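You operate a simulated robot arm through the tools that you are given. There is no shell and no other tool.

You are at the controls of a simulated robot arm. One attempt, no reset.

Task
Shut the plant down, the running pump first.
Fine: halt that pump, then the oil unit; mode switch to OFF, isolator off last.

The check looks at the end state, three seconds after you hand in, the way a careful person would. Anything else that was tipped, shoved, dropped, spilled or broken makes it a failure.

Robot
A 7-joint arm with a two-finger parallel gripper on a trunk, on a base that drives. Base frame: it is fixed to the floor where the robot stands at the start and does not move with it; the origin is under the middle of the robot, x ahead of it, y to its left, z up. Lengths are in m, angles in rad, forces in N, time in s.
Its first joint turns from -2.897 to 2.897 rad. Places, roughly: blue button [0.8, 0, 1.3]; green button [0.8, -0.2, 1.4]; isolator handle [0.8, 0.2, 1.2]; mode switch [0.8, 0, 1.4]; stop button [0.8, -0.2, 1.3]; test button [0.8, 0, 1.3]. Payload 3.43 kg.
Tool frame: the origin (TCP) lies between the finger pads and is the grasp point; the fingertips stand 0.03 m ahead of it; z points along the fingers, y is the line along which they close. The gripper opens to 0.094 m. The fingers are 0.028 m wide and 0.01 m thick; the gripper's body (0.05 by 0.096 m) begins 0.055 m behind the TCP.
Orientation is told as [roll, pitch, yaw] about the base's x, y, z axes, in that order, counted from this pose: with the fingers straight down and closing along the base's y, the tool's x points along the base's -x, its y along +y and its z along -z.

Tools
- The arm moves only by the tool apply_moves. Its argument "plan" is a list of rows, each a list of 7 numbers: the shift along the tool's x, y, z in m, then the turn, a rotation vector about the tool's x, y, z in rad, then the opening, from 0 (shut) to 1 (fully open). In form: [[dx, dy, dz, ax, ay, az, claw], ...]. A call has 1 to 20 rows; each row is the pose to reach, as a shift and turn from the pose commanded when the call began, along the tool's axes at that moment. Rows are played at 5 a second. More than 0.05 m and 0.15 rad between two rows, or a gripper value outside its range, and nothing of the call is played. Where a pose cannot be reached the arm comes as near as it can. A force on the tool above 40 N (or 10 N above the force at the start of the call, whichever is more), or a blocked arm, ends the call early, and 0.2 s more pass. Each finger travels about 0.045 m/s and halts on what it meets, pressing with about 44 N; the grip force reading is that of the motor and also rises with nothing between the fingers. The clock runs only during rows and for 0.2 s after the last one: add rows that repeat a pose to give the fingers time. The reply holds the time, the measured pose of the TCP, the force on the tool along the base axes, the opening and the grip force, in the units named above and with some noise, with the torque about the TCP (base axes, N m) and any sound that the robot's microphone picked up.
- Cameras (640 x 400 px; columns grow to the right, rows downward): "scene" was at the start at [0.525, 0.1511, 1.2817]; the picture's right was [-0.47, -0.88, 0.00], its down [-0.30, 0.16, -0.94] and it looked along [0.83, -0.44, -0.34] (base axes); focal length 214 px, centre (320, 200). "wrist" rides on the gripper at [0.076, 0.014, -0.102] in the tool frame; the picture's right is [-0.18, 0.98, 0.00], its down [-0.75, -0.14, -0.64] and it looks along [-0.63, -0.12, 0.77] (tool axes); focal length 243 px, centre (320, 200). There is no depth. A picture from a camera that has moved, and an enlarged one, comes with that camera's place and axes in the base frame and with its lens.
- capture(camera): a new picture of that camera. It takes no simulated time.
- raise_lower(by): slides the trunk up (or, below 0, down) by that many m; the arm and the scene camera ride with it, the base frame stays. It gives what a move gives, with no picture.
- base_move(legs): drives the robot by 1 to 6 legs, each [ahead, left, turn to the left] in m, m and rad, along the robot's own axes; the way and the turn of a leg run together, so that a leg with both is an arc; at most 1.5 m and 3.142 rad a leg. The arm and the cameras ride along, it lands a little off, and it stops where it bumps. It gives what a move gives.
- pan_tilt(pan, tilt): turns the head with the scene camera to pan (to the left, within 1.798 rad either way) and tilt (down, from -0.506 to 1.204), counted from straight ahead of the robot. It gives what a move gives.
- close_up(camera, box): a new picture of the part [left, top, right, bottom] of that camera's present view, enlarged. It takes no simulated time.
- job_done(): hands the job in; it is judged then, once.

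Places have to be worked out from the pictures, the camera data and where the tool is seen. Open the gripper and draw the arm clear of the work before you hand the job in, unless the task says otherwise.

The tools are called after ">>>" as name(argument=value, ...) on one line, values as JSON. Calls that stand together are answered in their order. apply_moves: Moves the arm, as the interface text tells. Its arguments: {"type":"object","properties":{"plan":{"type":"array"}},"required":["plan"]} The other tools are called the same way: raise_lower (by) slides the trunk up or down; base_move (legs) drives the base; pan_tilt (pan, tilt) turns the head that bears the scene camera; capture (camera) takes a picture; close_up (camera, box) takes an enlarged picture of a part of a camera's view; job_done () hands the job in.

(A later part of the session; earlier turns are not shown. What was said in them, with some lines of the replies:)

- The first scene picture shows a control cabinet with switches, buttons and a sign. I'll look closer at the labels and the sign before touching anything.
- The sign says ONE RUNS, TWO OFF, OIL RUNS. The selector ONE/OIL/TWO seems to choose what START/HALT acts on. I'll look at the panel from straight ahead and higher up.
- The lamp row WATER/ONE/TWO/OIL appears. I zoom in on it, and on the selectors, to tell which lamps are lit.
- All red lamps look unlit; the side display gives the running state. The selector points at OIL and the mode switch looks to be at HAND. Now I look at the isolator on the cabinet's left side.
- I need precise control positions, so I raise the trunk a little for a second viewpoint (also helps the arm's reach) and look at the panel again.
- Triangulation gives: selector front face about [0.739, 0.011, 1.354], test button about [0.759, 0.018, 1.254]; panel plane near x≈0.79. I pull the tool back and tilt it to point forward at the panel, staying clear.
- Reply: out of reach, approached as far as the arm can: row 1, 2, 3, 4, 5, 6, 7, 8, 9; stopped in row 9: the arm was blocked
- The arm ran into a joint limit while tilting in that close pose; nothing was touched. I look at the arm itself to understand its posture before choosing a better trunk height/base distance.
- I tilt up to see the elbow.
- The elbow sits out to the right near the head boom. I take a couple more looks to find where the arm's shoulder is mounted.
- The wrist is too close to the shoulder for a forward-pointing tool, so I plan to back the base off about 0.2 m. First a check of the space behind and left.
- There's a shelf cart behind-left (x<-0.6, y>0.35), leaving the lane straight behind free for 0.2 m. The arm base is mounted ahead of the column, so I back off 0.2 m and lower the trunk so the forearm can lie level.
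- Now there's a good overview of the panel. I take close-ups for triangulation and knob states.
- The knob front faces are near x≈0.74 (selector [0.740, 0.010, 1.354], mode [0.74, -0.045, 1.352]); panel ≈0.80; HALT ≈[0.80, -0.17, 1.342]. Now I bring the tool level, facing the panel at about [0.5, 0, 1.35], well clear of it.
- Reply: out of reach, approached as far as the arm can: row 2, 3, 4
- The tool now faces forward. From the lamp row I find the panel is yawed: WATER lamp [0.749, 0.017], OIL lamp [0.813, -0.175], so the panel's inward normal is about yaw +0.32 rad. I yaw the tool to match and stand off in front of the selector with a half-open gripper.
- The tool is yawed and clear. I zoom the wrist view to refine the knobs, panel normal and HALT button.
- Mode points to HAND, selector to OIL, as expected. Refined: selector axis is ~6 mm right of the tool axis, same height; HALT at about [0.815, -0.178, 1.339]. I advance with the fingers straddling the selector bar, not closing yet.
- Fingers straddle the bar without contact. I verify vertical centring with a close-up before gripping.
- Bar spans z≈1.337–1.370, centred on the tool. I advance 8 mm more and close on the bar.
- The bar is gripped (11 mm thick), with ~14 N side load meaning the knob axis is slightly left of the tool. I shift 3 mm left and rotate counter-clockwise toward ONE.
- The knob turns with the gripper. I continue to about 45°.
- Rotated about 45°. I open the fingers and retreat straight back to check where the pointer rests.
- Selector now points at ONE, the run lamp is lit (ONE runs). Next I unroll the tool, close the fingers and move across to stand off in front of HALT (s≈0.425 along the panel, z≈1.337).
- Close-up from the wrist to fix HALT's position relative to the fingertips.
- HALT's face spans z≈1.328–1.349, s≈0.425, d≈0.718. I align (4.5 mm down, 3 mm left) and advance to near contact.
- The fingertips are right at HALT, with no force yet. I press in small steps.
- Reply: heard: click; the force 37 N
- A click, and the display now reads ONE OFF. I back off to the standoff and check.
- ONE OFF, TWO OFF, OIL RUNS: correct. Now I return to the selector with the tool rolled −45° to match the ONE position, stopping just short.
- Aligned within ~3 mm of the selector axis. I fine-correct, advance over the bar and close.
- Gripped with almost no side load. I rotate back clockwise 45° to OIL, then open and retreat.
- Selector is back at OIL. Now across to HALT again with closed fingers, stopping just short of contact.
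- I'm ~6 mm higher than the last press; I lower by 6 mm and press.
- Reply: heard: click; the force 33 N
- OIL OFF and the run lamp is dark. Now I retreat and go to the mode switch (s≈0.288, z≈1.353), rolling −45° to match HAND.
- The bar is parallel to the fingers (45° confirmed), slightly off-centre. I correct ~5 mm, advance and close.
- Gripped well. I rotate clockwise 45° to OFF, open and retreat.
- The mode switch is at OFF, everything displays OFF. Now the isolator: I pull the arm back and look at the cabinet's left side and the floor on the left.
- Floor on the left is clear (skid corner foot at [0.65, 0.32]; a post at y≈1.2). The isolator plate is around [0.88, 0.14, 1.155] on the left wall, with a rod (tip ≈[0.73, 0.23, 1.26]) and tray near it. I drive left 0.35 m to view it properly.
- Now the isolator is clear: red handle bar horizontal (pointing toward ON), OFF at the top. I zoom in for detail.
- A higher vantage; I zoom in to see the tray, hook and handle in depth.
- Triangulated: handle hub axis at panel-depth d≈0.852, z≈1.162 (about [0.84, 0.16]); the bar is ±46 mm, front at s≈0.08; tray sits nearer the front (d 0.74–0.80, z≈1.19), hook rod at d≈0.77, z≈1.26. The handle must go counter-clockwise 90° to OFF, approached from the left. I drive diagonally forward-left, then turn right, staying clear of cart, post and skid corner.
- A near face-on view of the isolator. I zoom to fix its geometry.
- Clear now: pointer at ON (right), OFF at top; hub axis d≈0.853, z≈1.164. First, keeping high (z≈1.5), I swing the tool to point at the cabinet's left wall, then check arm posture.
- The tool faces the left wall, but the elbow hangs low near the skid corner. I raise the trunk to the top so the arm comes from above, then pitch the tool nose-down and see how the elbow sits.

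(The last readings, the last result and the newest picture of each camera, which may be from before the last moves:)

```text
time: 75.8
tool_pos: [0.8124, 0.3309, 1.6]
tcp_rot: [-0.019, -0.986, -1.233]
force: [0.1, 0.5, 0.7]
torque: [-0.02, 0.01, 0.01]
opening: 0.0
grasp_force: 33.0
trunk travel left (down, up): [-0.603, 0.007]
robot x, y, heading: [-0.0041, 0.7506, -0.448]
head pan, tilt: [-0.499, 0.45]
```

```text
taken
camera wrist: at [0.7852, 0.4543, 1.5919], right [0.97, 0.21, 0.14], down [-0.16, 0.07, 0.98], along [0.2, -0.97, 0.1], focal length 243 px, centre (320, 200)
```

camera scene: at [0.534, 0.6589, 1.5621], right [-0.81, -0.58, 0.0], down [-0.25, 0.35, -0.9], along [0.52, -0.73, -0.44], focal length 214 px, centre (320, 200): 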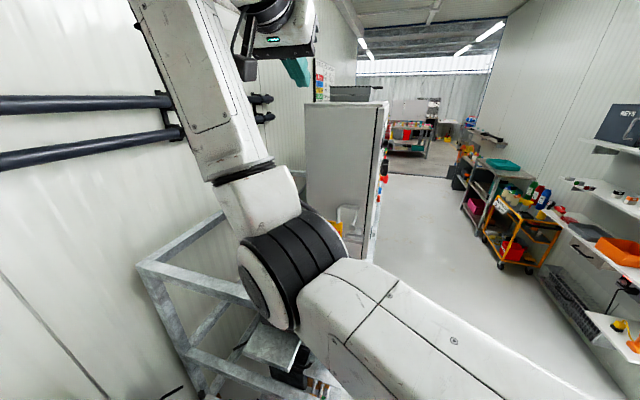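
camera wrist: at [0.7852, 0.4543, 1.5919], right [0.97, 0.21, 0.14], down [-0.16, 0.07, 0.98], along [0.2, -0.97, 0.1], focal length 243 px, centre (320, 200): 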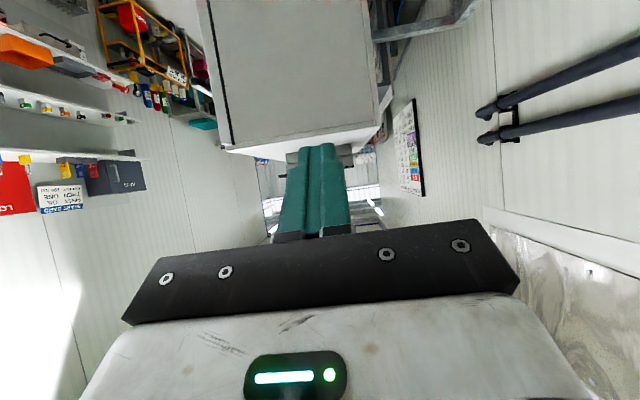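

Elbow is out over the free floor left of the skid, at about z≈1.37. I descend vertically in stages, keeping outside the hook and tray (s≈-0.06).

>>> apply_moves(plan=[[0.033, 0, 0.022, 0, 0, 0, 0], [0.067, 0, 0.044, 0, 0, 0, 0], [0.1, 0, 0.066, 0, 0, 0, 0], [0.133, 0, 0.088, 0, 0, 0, 0], [0.167, 0, 0.11, 0, 0, 0, 0], [0.167, 0, 0.11, 0, 0, 0, 0]])

>>> capture(camera="scene")

>>> capture(camera="wrist")

```text
time: 77.2
tool_pos: [0.81, 0.3293, 1.3991]
tcp_rot: [-0.017, -0.987, -1.233]
force: [0.3, 0.5, 0.4]
torque: [-0.02, 0.01, 0.01]
opening: 0.0
grasp_force: 33.1
trunk travel left (down, up): [-0.603, 0.007]
robot x, y, heading: [-0.0027, 0.75, -0.452]
head pan, tilt: [-0.499, 0.45]
```

```text
taken
camera scene: at [0.534, 0.6589, 1.5621], right [-0.81, -0.58, 0.0], down [-0.25, 0.35, -0.9], along [0.52, -0.73, -0.44], focal length 214 px, centre (320, 200)
```

scene: 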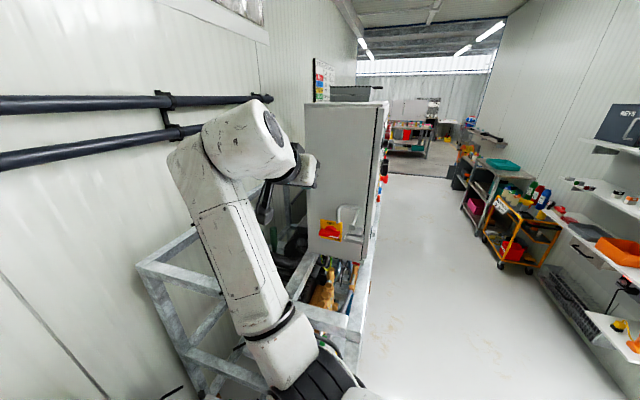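

```text
taken
camera wrist: at [0.7847, 0.4536, 1.3912], right [0.97, 0.22, 0.14], down [-0.16, 0.07, 0.98], along [0.2, -0.97, 0.1], focal length 243 px, centre (320, 200)
```

wrist: 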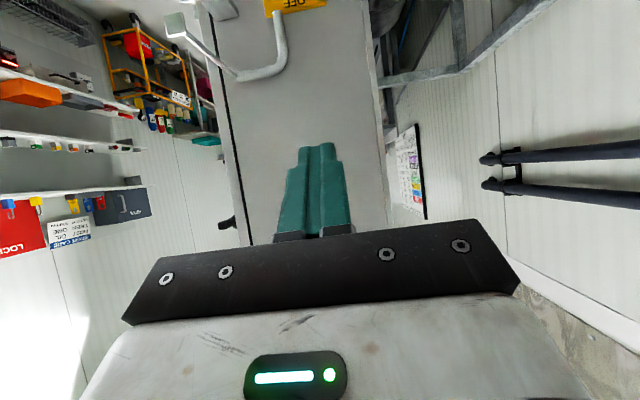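

Elbow stays outside the skid. I descend further to z≈1.28 while watching the handle in the wrist camera.

>>> apply_moves(plan=[[0.033, 0.004, 0.022, 0, 0, 0, 0], [0.067, 0.008, 0.044, 0, 0, 0, 0], [0.1, 0.012, 0.066, 0, 0, 0, 0], [0.1, 0.012, 0.066, 0, 0, 0, 0]])

>>> capture(camera="scene")

>>> capture(camera="wrist")

```text
time: 78.2
tool_pos: [0.8219, 0.3321, 1.2806]
tcp_rot: [-0.017, -0.985, -1.234]
force: [-0.6, 0.6, 1.0]
torque: [0.02, -0.01, -0.02]
opening: 0.0
grasp_force: 33.0
trunk travel left (down, up): [-0.603, 0.007]
robot x, y, heading: [-0.0024, 0.7497, -0.456]
head pan, tilt: [-0.499, 0.45]
```

```text
taken
camera scene: at [0.534, 0.6589, 1.5621], right [-0.81, -0.58, 0.0], down [-0.25, 0.35, -0.9], along [0.52, -0.73, -0.44], focal length 214 px, centre (320, 200)
```

scene: 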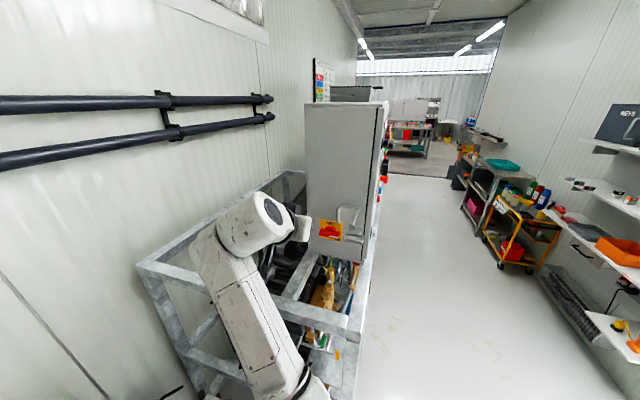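

```text
taken
camera wrist: at [0.7954, 0.4569, 1.2718], right [0.97, 0.22, 0.14], down [-0.16, 0.07, 0.98], along [0.2, -0.97, 0.1], focal length 243 px, centre (320, 200)
```

wrist: 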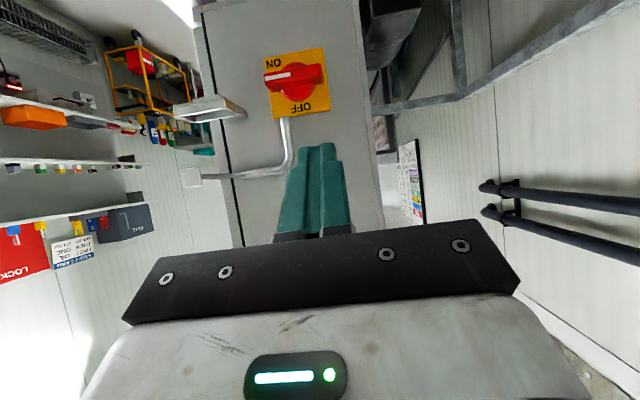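

The wrist camera shows handle, plate, tray and hook together. I zoom to locate the handle ends relative to the tool.

>>> close_up(camera="wrist", box=[160, 30, 360, 200])

>>> pan_tilt(pan=-0.5, tilt=0.95)

>>> capture(camera="scene")

```text
2.35 times, centred on (260, 115) of wrist
camera zoom: at [0.7954, 0.4569, 1.2718], right [0.97, 0.22, 0.14], down [-0.16, 0.07, 0.98], along [0.2, -0.97, 0.1], focal length 571 px, centre (461, 400)
```

zoom: 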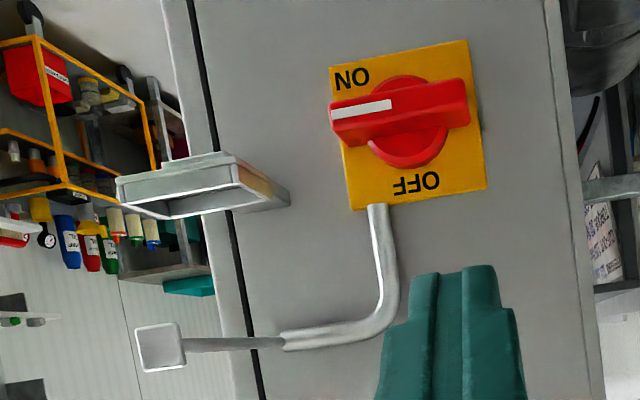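

```text
time: 79.2
tool_pos: [0.8222, 0.3334, 1.2797]
tcp_rot: [-0.016, -0.986, -1.234]
force: [-0.7, -0.4, 1.0]
torque: [0.02, -0.01, 0.02]
opening: 0.0
grasp_force: 32.5
trunk travel left (down, up): [-0.603, 0.007]
robot x, y, heading: [-0.0031, 0.7487, -0.45]
head pan, tilt: [-0.499, 0.949]
```

```text
taken
camera scene: at [0.5228, 0.6744, 1.5202], right [-0.81, -0.58, 0.0], down [-0.47, 0.66, -0.58], along [0.34, -0.47, -0.81], focal length 214 px, centre (320, 200)
```

scene: 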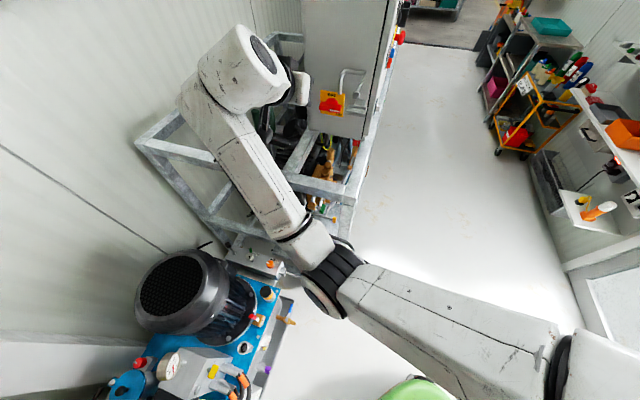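

Handle bar: d 0.827–0.888, z≈1.165, front s≈0.085 – consistent with before. Plan: closed fingertips press down on the bar's rear (far-from-tray) end, turning it counter-clockwise to OFF, in free space. I move in above that end first.

>>> apply_moves(plan=[[-0.012, 0.001, 0.032, 0, 0, 0, 0], [-0.024, 0.002, 0.064, 0, 0, 0, 0], [-0.036, 0.003, 0.096, 0, 0, 0, 0], [-0.0485, 0.003, 0.1274, 0, 0, 0, 0], [-0.0485, 0.003, 0.1274, 0, 0, 0, 0]])

>>> capture(camera="wrist")

>>> close_up(camera="scene", box=[250, 20, 410, 140])

```text
time: 80.4
tool_pos: [0.8671, 0.2083, 1.2515]
tcp_rot: [-0.016, -0.986, -1.235]
force: [1.4, 0.3, -0.3]
torque: [0.01, 0.02, -0.01]
opening: 0.0001
grasp_force: 33.2
trunk travel left (down, up): [-0.603, 0.007]
robot x, y, heading: [-0.0038, 0.7502, -0.452]
head pan, tilt: [-0.499, 0.949]
```

```text
taken
camera wrist: at [0.8407, 0.3319, 1.243], right [0.97, 0.22, 0.14], down [-0.16, 0.07, 0.98], along [0.2, -0.97, 0.1], focal length 243 px, centre (320, 200)
```

wrist: 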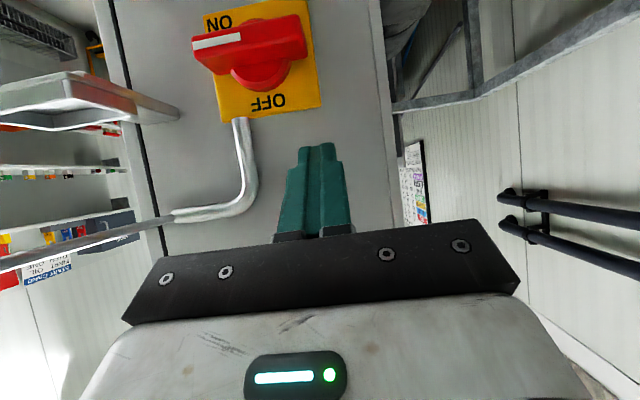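

```text
3.33 times, centred on (330, 80) of scene
camera zoom: at [0.5228, 0.6743, 1.5201], right [-0.81, -0.58, 0.0], down [-0.47, 0.66, -0.58], along [0.34, -0.47, -0.81], focal length 715 px, centre (287, 600)
```

zoom: 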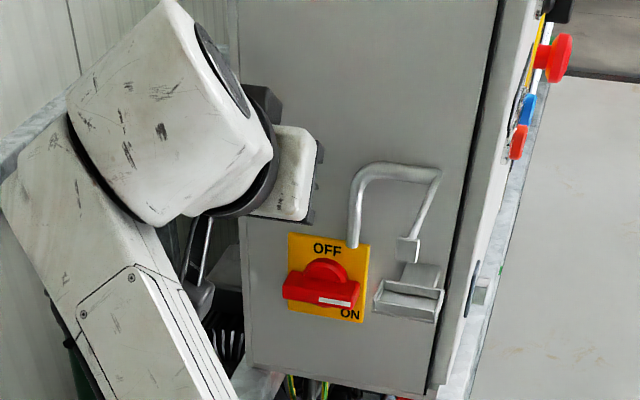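

The finger is right above the bar's rear end. I lower to near contact (about 42 mm), shifting 2 mm toward the hub.

>>> apply_moves(plan=[[0.0167, -0.001, 0.0111, 0, 0, 0, 0], [0.0333, -0.002, 0.0221, 0, 0, 0, 0], [0.0333, -0.002, 0.0221, 0, 0, 0, 0]])

>>> capture(camera="wrist")

>>> close_up(camera="scene", box=[250, 20, 410, 140])

```text
time: 81.2
tool_pos: [0.8646, 0.2066, 1.2108]
tcp_rot: [-0.018, -0.985, -1.233]
force: [-0.7, 0.5, -0.7]
torque: [-0.01, -0.04, -0.01]
opening: 0.0
grasp_force: 33.1
trunk travel left (down, up): [-0.603, 0.007]
robot x, y, heading: [-0.0024, 0.7499, -0.453]
head pan, tilt: [-0.499, 0.949]
```

```text
taken
camera wrist: at [0.8378, 0.3308, 1.2027], right [0.97, 0.22, 0.14], down [-0.16, 0.07, 0.98], along [0.2, -0.97, 0.1], focal length 243 px, centre (320, 200)
```

wrist: 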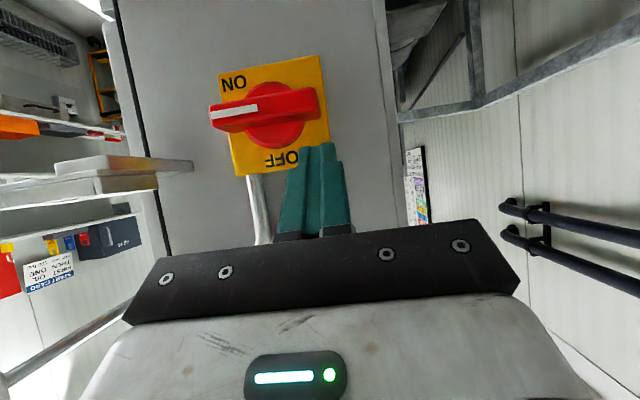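

```text
3.33 times, centred on (330, 80) of scene
camera zoom: at [0.5228, 0.6744, 1.5202], right [-0.81, -0.58, 0.0], down [-0.47, 0.66, -0.58], along [0.34, -0.47, -0.81], focal length 715 px, centre (287, 600)
```

zoom: 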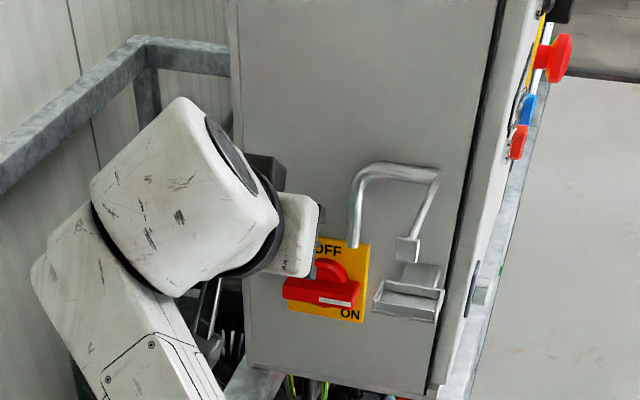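

About 15 mm above the bar, finger overlapping its rear end. I press down in small steps.

>>> apply_moves(plan=[[0.01, 0, 0.0066, 0, 0, 0, 0], [0.0142, 0, 0.0094, 0, 0, 0, 0], [0.0183, 0, 0.0122, 0, 0, 0, 0], [0.0225, 0, 0.0149, 0, 0, 0, 0], [0.0267, 0, 0.0177, 0, 0, 0, 0]])

>>> capture(camera="wrist")

```text
time: 82.4
tool_pos: [0.8618, 0.2076, 1.1783]
tcp_rot: [-0.021, -0.986, -1.232]
force: [5.3, 0.0, -0.2]
torque: [-0.02, -0.12, 0.11]
opening: 0.0001
grasp_force: 32.6
trunk travel left (down, up): [-0.603, 0.007]
robot x, y, heading: [-0.0036, 0.7491, -0.45]
head pan, tilt: [-0.499, 0.949]
```

```text
taken
camera wrist: at [0.8356, 0.3314, 1.17], right [0.97, 0.22, 0.14], down [-0.16, 0.07, 0.98], along [0.2, -0.97, 0.1], focal length 243 px, centre (320, 200)
```

wrist: 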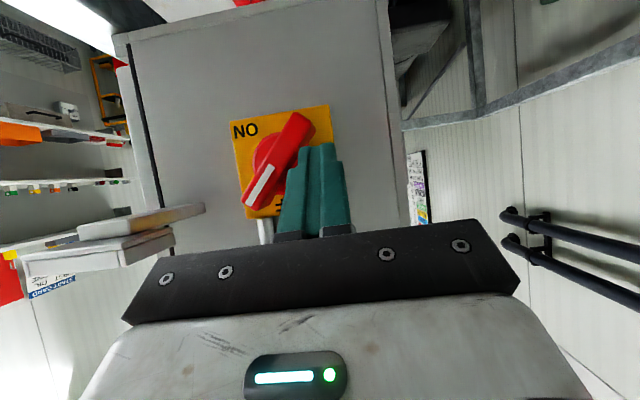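

The handle turned ~55° toward OFF with low force. I continue: down a bit more and push toward the hub side to bring it upright.

>>> apply_moves(plan=[[0.0042, -0.002, 0.0028, 0, 0, 0, 0], [0.0083, -0.004, 0.0055, 0, 0, 0, 0], [0.0083, -0.007, 0.0055, 0, 0, 0, 0], [0.0083, -0.009, 0.0055, 0, 0, 0, 0]])

>>> close_up(camera="wrist", box=[200, 50, 400, 220])

```text
time: 83.4
tool_pos: [0.8546, 0.2061, 1.1684]
tcp_rot: [-0.019, -0.985, -1.235]
force: [0.5, -0.1, -0.8]
torque: [0.03, 0.0, 0.03]
opening: 0.0
grasp_force: 33.2
trunk travel left (down, up): [-0.603, 0.007]
robot x, y, heading: [-0.0023, 0.754, -0.451]
head pan, tilt: [-0.499, 0.949]
```

```text
2.35 times, centred on (300, 135) of wrist
camera zoom: at [0.8272, 0.3288, 1.1604], right [0.97, 0.21, 0.14], down [-0.16, 0.07, 0.98], along [0.2, -0.97, 0.1], focal length 571 px, centre (367, 353)
```

zoom: 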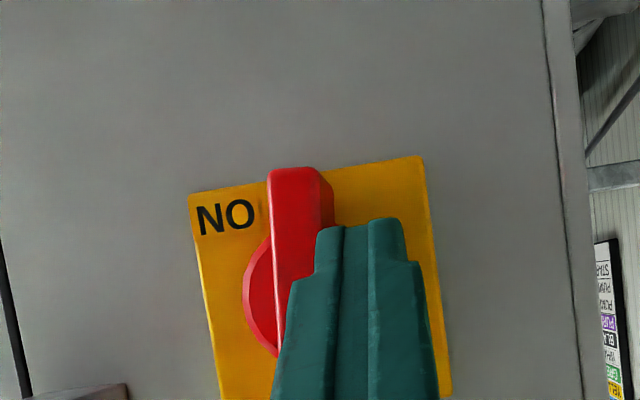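

It snapped upright with no residual force. I move away from the bar and retreat outward to check it.

>>> apply_moves(plan=[[0, 0.01, 0, 0, 0, 0, 0], [0.0184, 0.012, -0.0277, 0, 0, 0, 0], [0.0368, 0.012, -0.0554, 0, 0, 0, 0], [0.0453, 0.012, -0.0887, 0, 0, 0, 0], [0.0453, 0.012, -0.12, 0, 0, 0, 0], [0.0453, 0.012, -0.12, 0, 0, 0, 0]])

>>> capture(camera="wrist")

>>> close_up(camera="scene", box=[250, 20, 410, 140])

```text
time: 84.8
tool_pos: [0.8262, 0.3283, 1.1977]
tcp_rot: [-0.017, -0.987, -1.235]
force: [-0.2, -0.7, -0.1]
torque: [-0.01, -0.02, 0.0]
opening: 0.0
grasp_force: 32.8
trunk travel left (down, up): [-0.603, 0.007]
robot x, y, heading: [-0.0049, 0.749, -0.45]
head pan, tilt: [-0.499, 0.949]
```

```text
taken
camera wrist: at [0.7992, 0.451, 1.1899], right [0.97, 0.22, 0.14], down [-0.16, 0.07, 0.98], along [0.2, -0.97, 0.1], focal length 243 px, centre (320, 200)
```

wrist: 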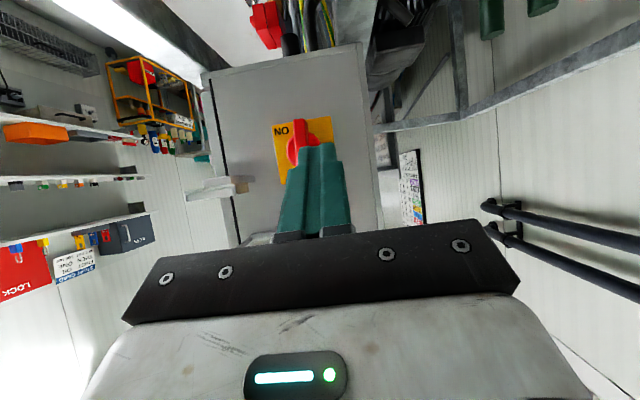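

```text
3.33 times, centred on (330, 80) of scene
camera zoom: at [0.5227, 0.6746, 1.5202], right [-0.81, -0.58, 0.0], down [-0.47, 0.66, -0.58], along [0.34, -0.47, -0.81], focal length 715 px, centre (287, 600)
```

zoom: 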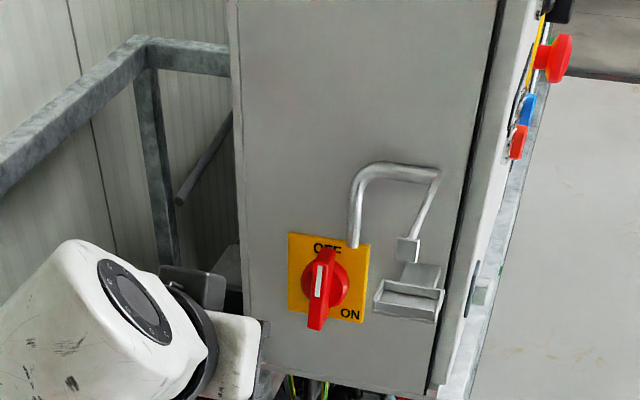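

The pointer is at OFF. I raise the arm clear and inspect the handle's exact angle with a face-on close-up.

>>> apply_moves(plan=[[-0.033, 0, -0.022, 0, 0, 0, 0.2], [-0.067, 0, -0.044, 0, 0, 0, 0.4], [-0.1, 0, -0.066, 0, 0, 0, 0.5], [-0.133, 0, -0.088, 0, 0, 0, 0.5], [-0.167, 0, -0.11, 0, 0, 0, 0.5], [-0.167, 0, -0.11, 0, 0, 0, 0.5]])

>>> close_up(camera="scene", box=[300, 60, 380, 120])

>>> close_up(camera="wrist", box=[200, 0, 360, 120])

```text
time: 86.2
tool_pos: [0.8279, 0.3285, 1.3961]
tcp_rot: [-0.019, -0.987, -1.231]
force: [0.2, 0.5, 0.3]
torque: [0.01, 0.0, 0.0]
opening: 0.0469
grasp_force: 0.0
trunk travel left (down, up): [-0.603, 0.007]
robot x, y, heading: [0.0006, 0.7499, -0.45]
head pan, tilt: [-0.499, 0.949]
```

```text
6.67 times, centred on (340, 90) of scene
camera zoom: at [0.5227, 0.6745, 1.5202], right [-0.81, -0.58, 0.0], down [-0.47, 0.66, -0.58], along [0.34, -0.47, -0.81], focal length 1430 px, centre (187, 933)
```

zoom: 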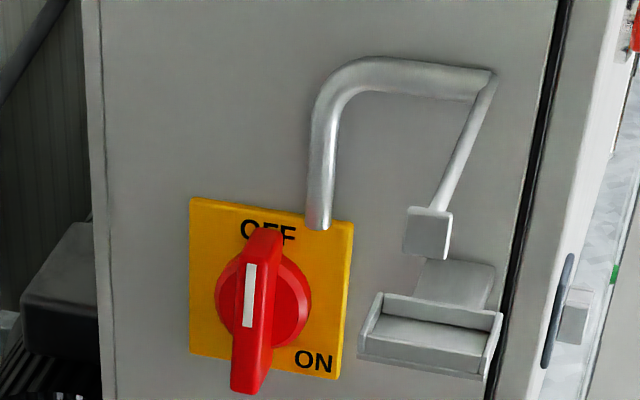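

```text
3.33 times, centred on (280, 60) of wrist
camera zoom: at [0.8019, 0.4521, 1.3882], right [0.97, 0.22, 0.14], down [-0.16, 0.07, 0.98], along [0.2, -0.97, 0.1], focal length 809 px, centre (453, 667)
```

zoom: 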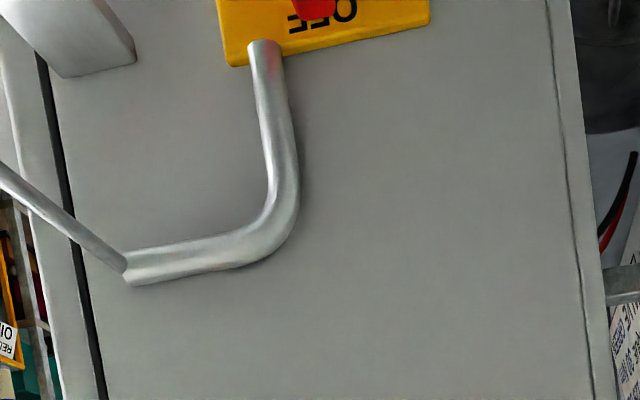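

The pointer sits at OFF. I raise the arm well clear, then drive back the way I came to verify everything from a better view.

>>> apply_moves(plan=[[-0.033, 0, -0.022, 0, 0, 0, 0.5], [-0.067, 0, -0.044, 0, 0, 0, 0.5], [-0.1, 0, -0.066, 0, 0, 0, 0.5], [-0.133, 0, -0.088, 0, 0, 0, 0.7], [-0.167, 0, -0.11, 0, 0, 0, 1], [-0.167, 0, -0.11, 0, 0, 0, 1], [-0.167, 0, -0.11, 0, 0, 0, 1]])

>>> base_move(legs=[[0, 0, 0.45], [-0.2, -0.35, 0]])

>>> pan_tilt(pan=-0.45, tilt=0.45)

>>> capture(camera="scene")

```text
time: 87.8
tool_pos: [0.8319, 0.3273, 1.5979]
tcp_rot: [-0.019, -0.985, -1.234]
force: [0.0, -0.1, -0.5]
torque: [-0.02, 0.02, 0.02]
opening: 0.0942
grasp_force: 0.1
trunk travel left (down, up): [-0.603, 0.007]
robot x, y, heading: [-0.0013, 0.7527, -0.449]
head pan, tilt: [-0.499, 0.949]
```

```text
time: 91.6
tool_pos: [0.7333, 0.3805, 1.5968]
tcp_rot: [-0.017, -0.985, -0.784]
force: [-0.3, 0.9, 0.3]
torque: [-0.03, -0.01, 0.0]
opening: 0.0939
grasp_force: 0.1
trunk travel left (down, up): [-0.603, 0.007]
robot x, y, heading: [-0.2018, 0.3966, 0.001]
head pan, tilt: [-0.499, 0.949]
```

```text
time: 92.5
tool_pos: [0.7329, 0.3811, 1.5973]
tcp_rot: [-0.018, -0.986, -0.783]
force: [-0.8, 0.2, 1.1]
torque: [0.0, -0.02, 0.01]
opening: 0.094
grasp_force: 0.0
trunk travel left (down, up): [-0.603, 0.007]
robot x, y, heading: [-0.1989, 0.396, -0.003]
head pan, tilt: [-0.45, 0.45]
```

```text
taken
camera scene: at [0.3239, 0.5532, 1.562], right [-0.43, -0.9, 0.0], down [-0.39, 0.19, -0.9], along [0.81, -0.39, -0.44], focal length 214 px, centre (320, 200)
```

scene: 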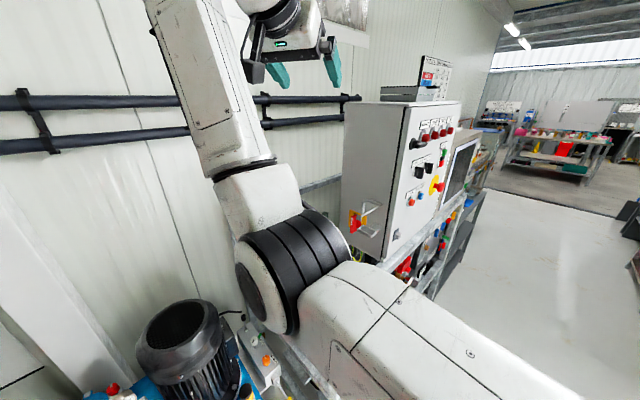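

The display is now dark (isolated). I zoom in on the isolator and the panel for a final check.

>>> close_up(camera="scene", box=[340, 190, 390, 245])

>>> close_up(camera="scene", box=[395, 110, 485, 210])

```text
7.27 times, centred on (365, 218) of scene
camera zoom: at [0.3239, 0.5532, 1.562], right [-0.43, -0.9, 0.0], down [-0.39, 0.19, -0.9], along [0.81, -0.39, -0.44], focal length 1560 px, centre (-7, 73)
```

zoom: 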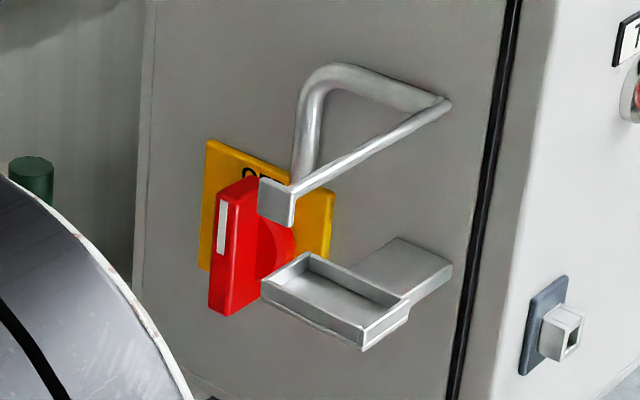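

```text
4.00 times, centred on (440, 160) of scene
camera zoom: at [0.3239, 0.5532, 1.562], right [-0.43, -0.9, 0.0], down [-0.39, 0.19, -0.9], along [0.81, -0.39, -0.44], focal length 858 px, centre (-160, 360)
```

zoom: 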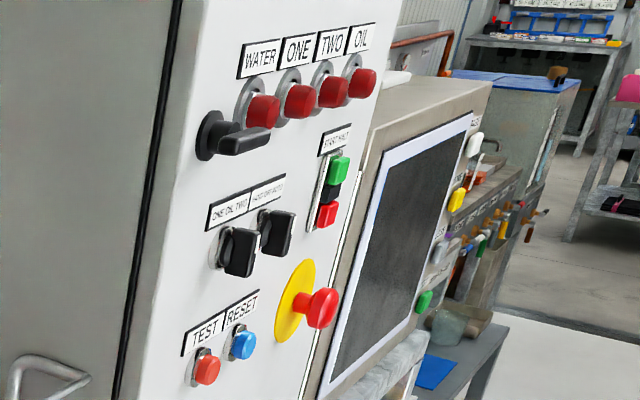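

The isolator handle is parallel to the plate edge at OFF, the screen and run lamp are dead, mode is at OFF, and both pumps and the oil unit were halted in order. The gripper is open and the arm clear, so I hand in.

>>> job_done()

```text
The job is handed in.
```

The plant is shut down in the order you gave, and I've handed the job in.

1. **Pump ONE:** I turned the selector to ONE and pressed HALT. The display changed to ONE OFF; TWO was already off.
2. **Oil unit:** I turned the selector back to OIL and pressed HALT. The display changed to OIL OFF and the run lamp went dark.
3. **Mode switch:** I turned it from HAND to OFF.
4. **Isolator:** I turned it from ON to OFF last. The handle stands upright at OFF and the plant display is now dead.

I saw nothing else knocked or moved. The emergency stop and the TEST and RESET buttons were not touched. The gripper is open and the arm is clear of the cabinet. The robot now stands about 0.2 m back and 0.4 m left of where it started.
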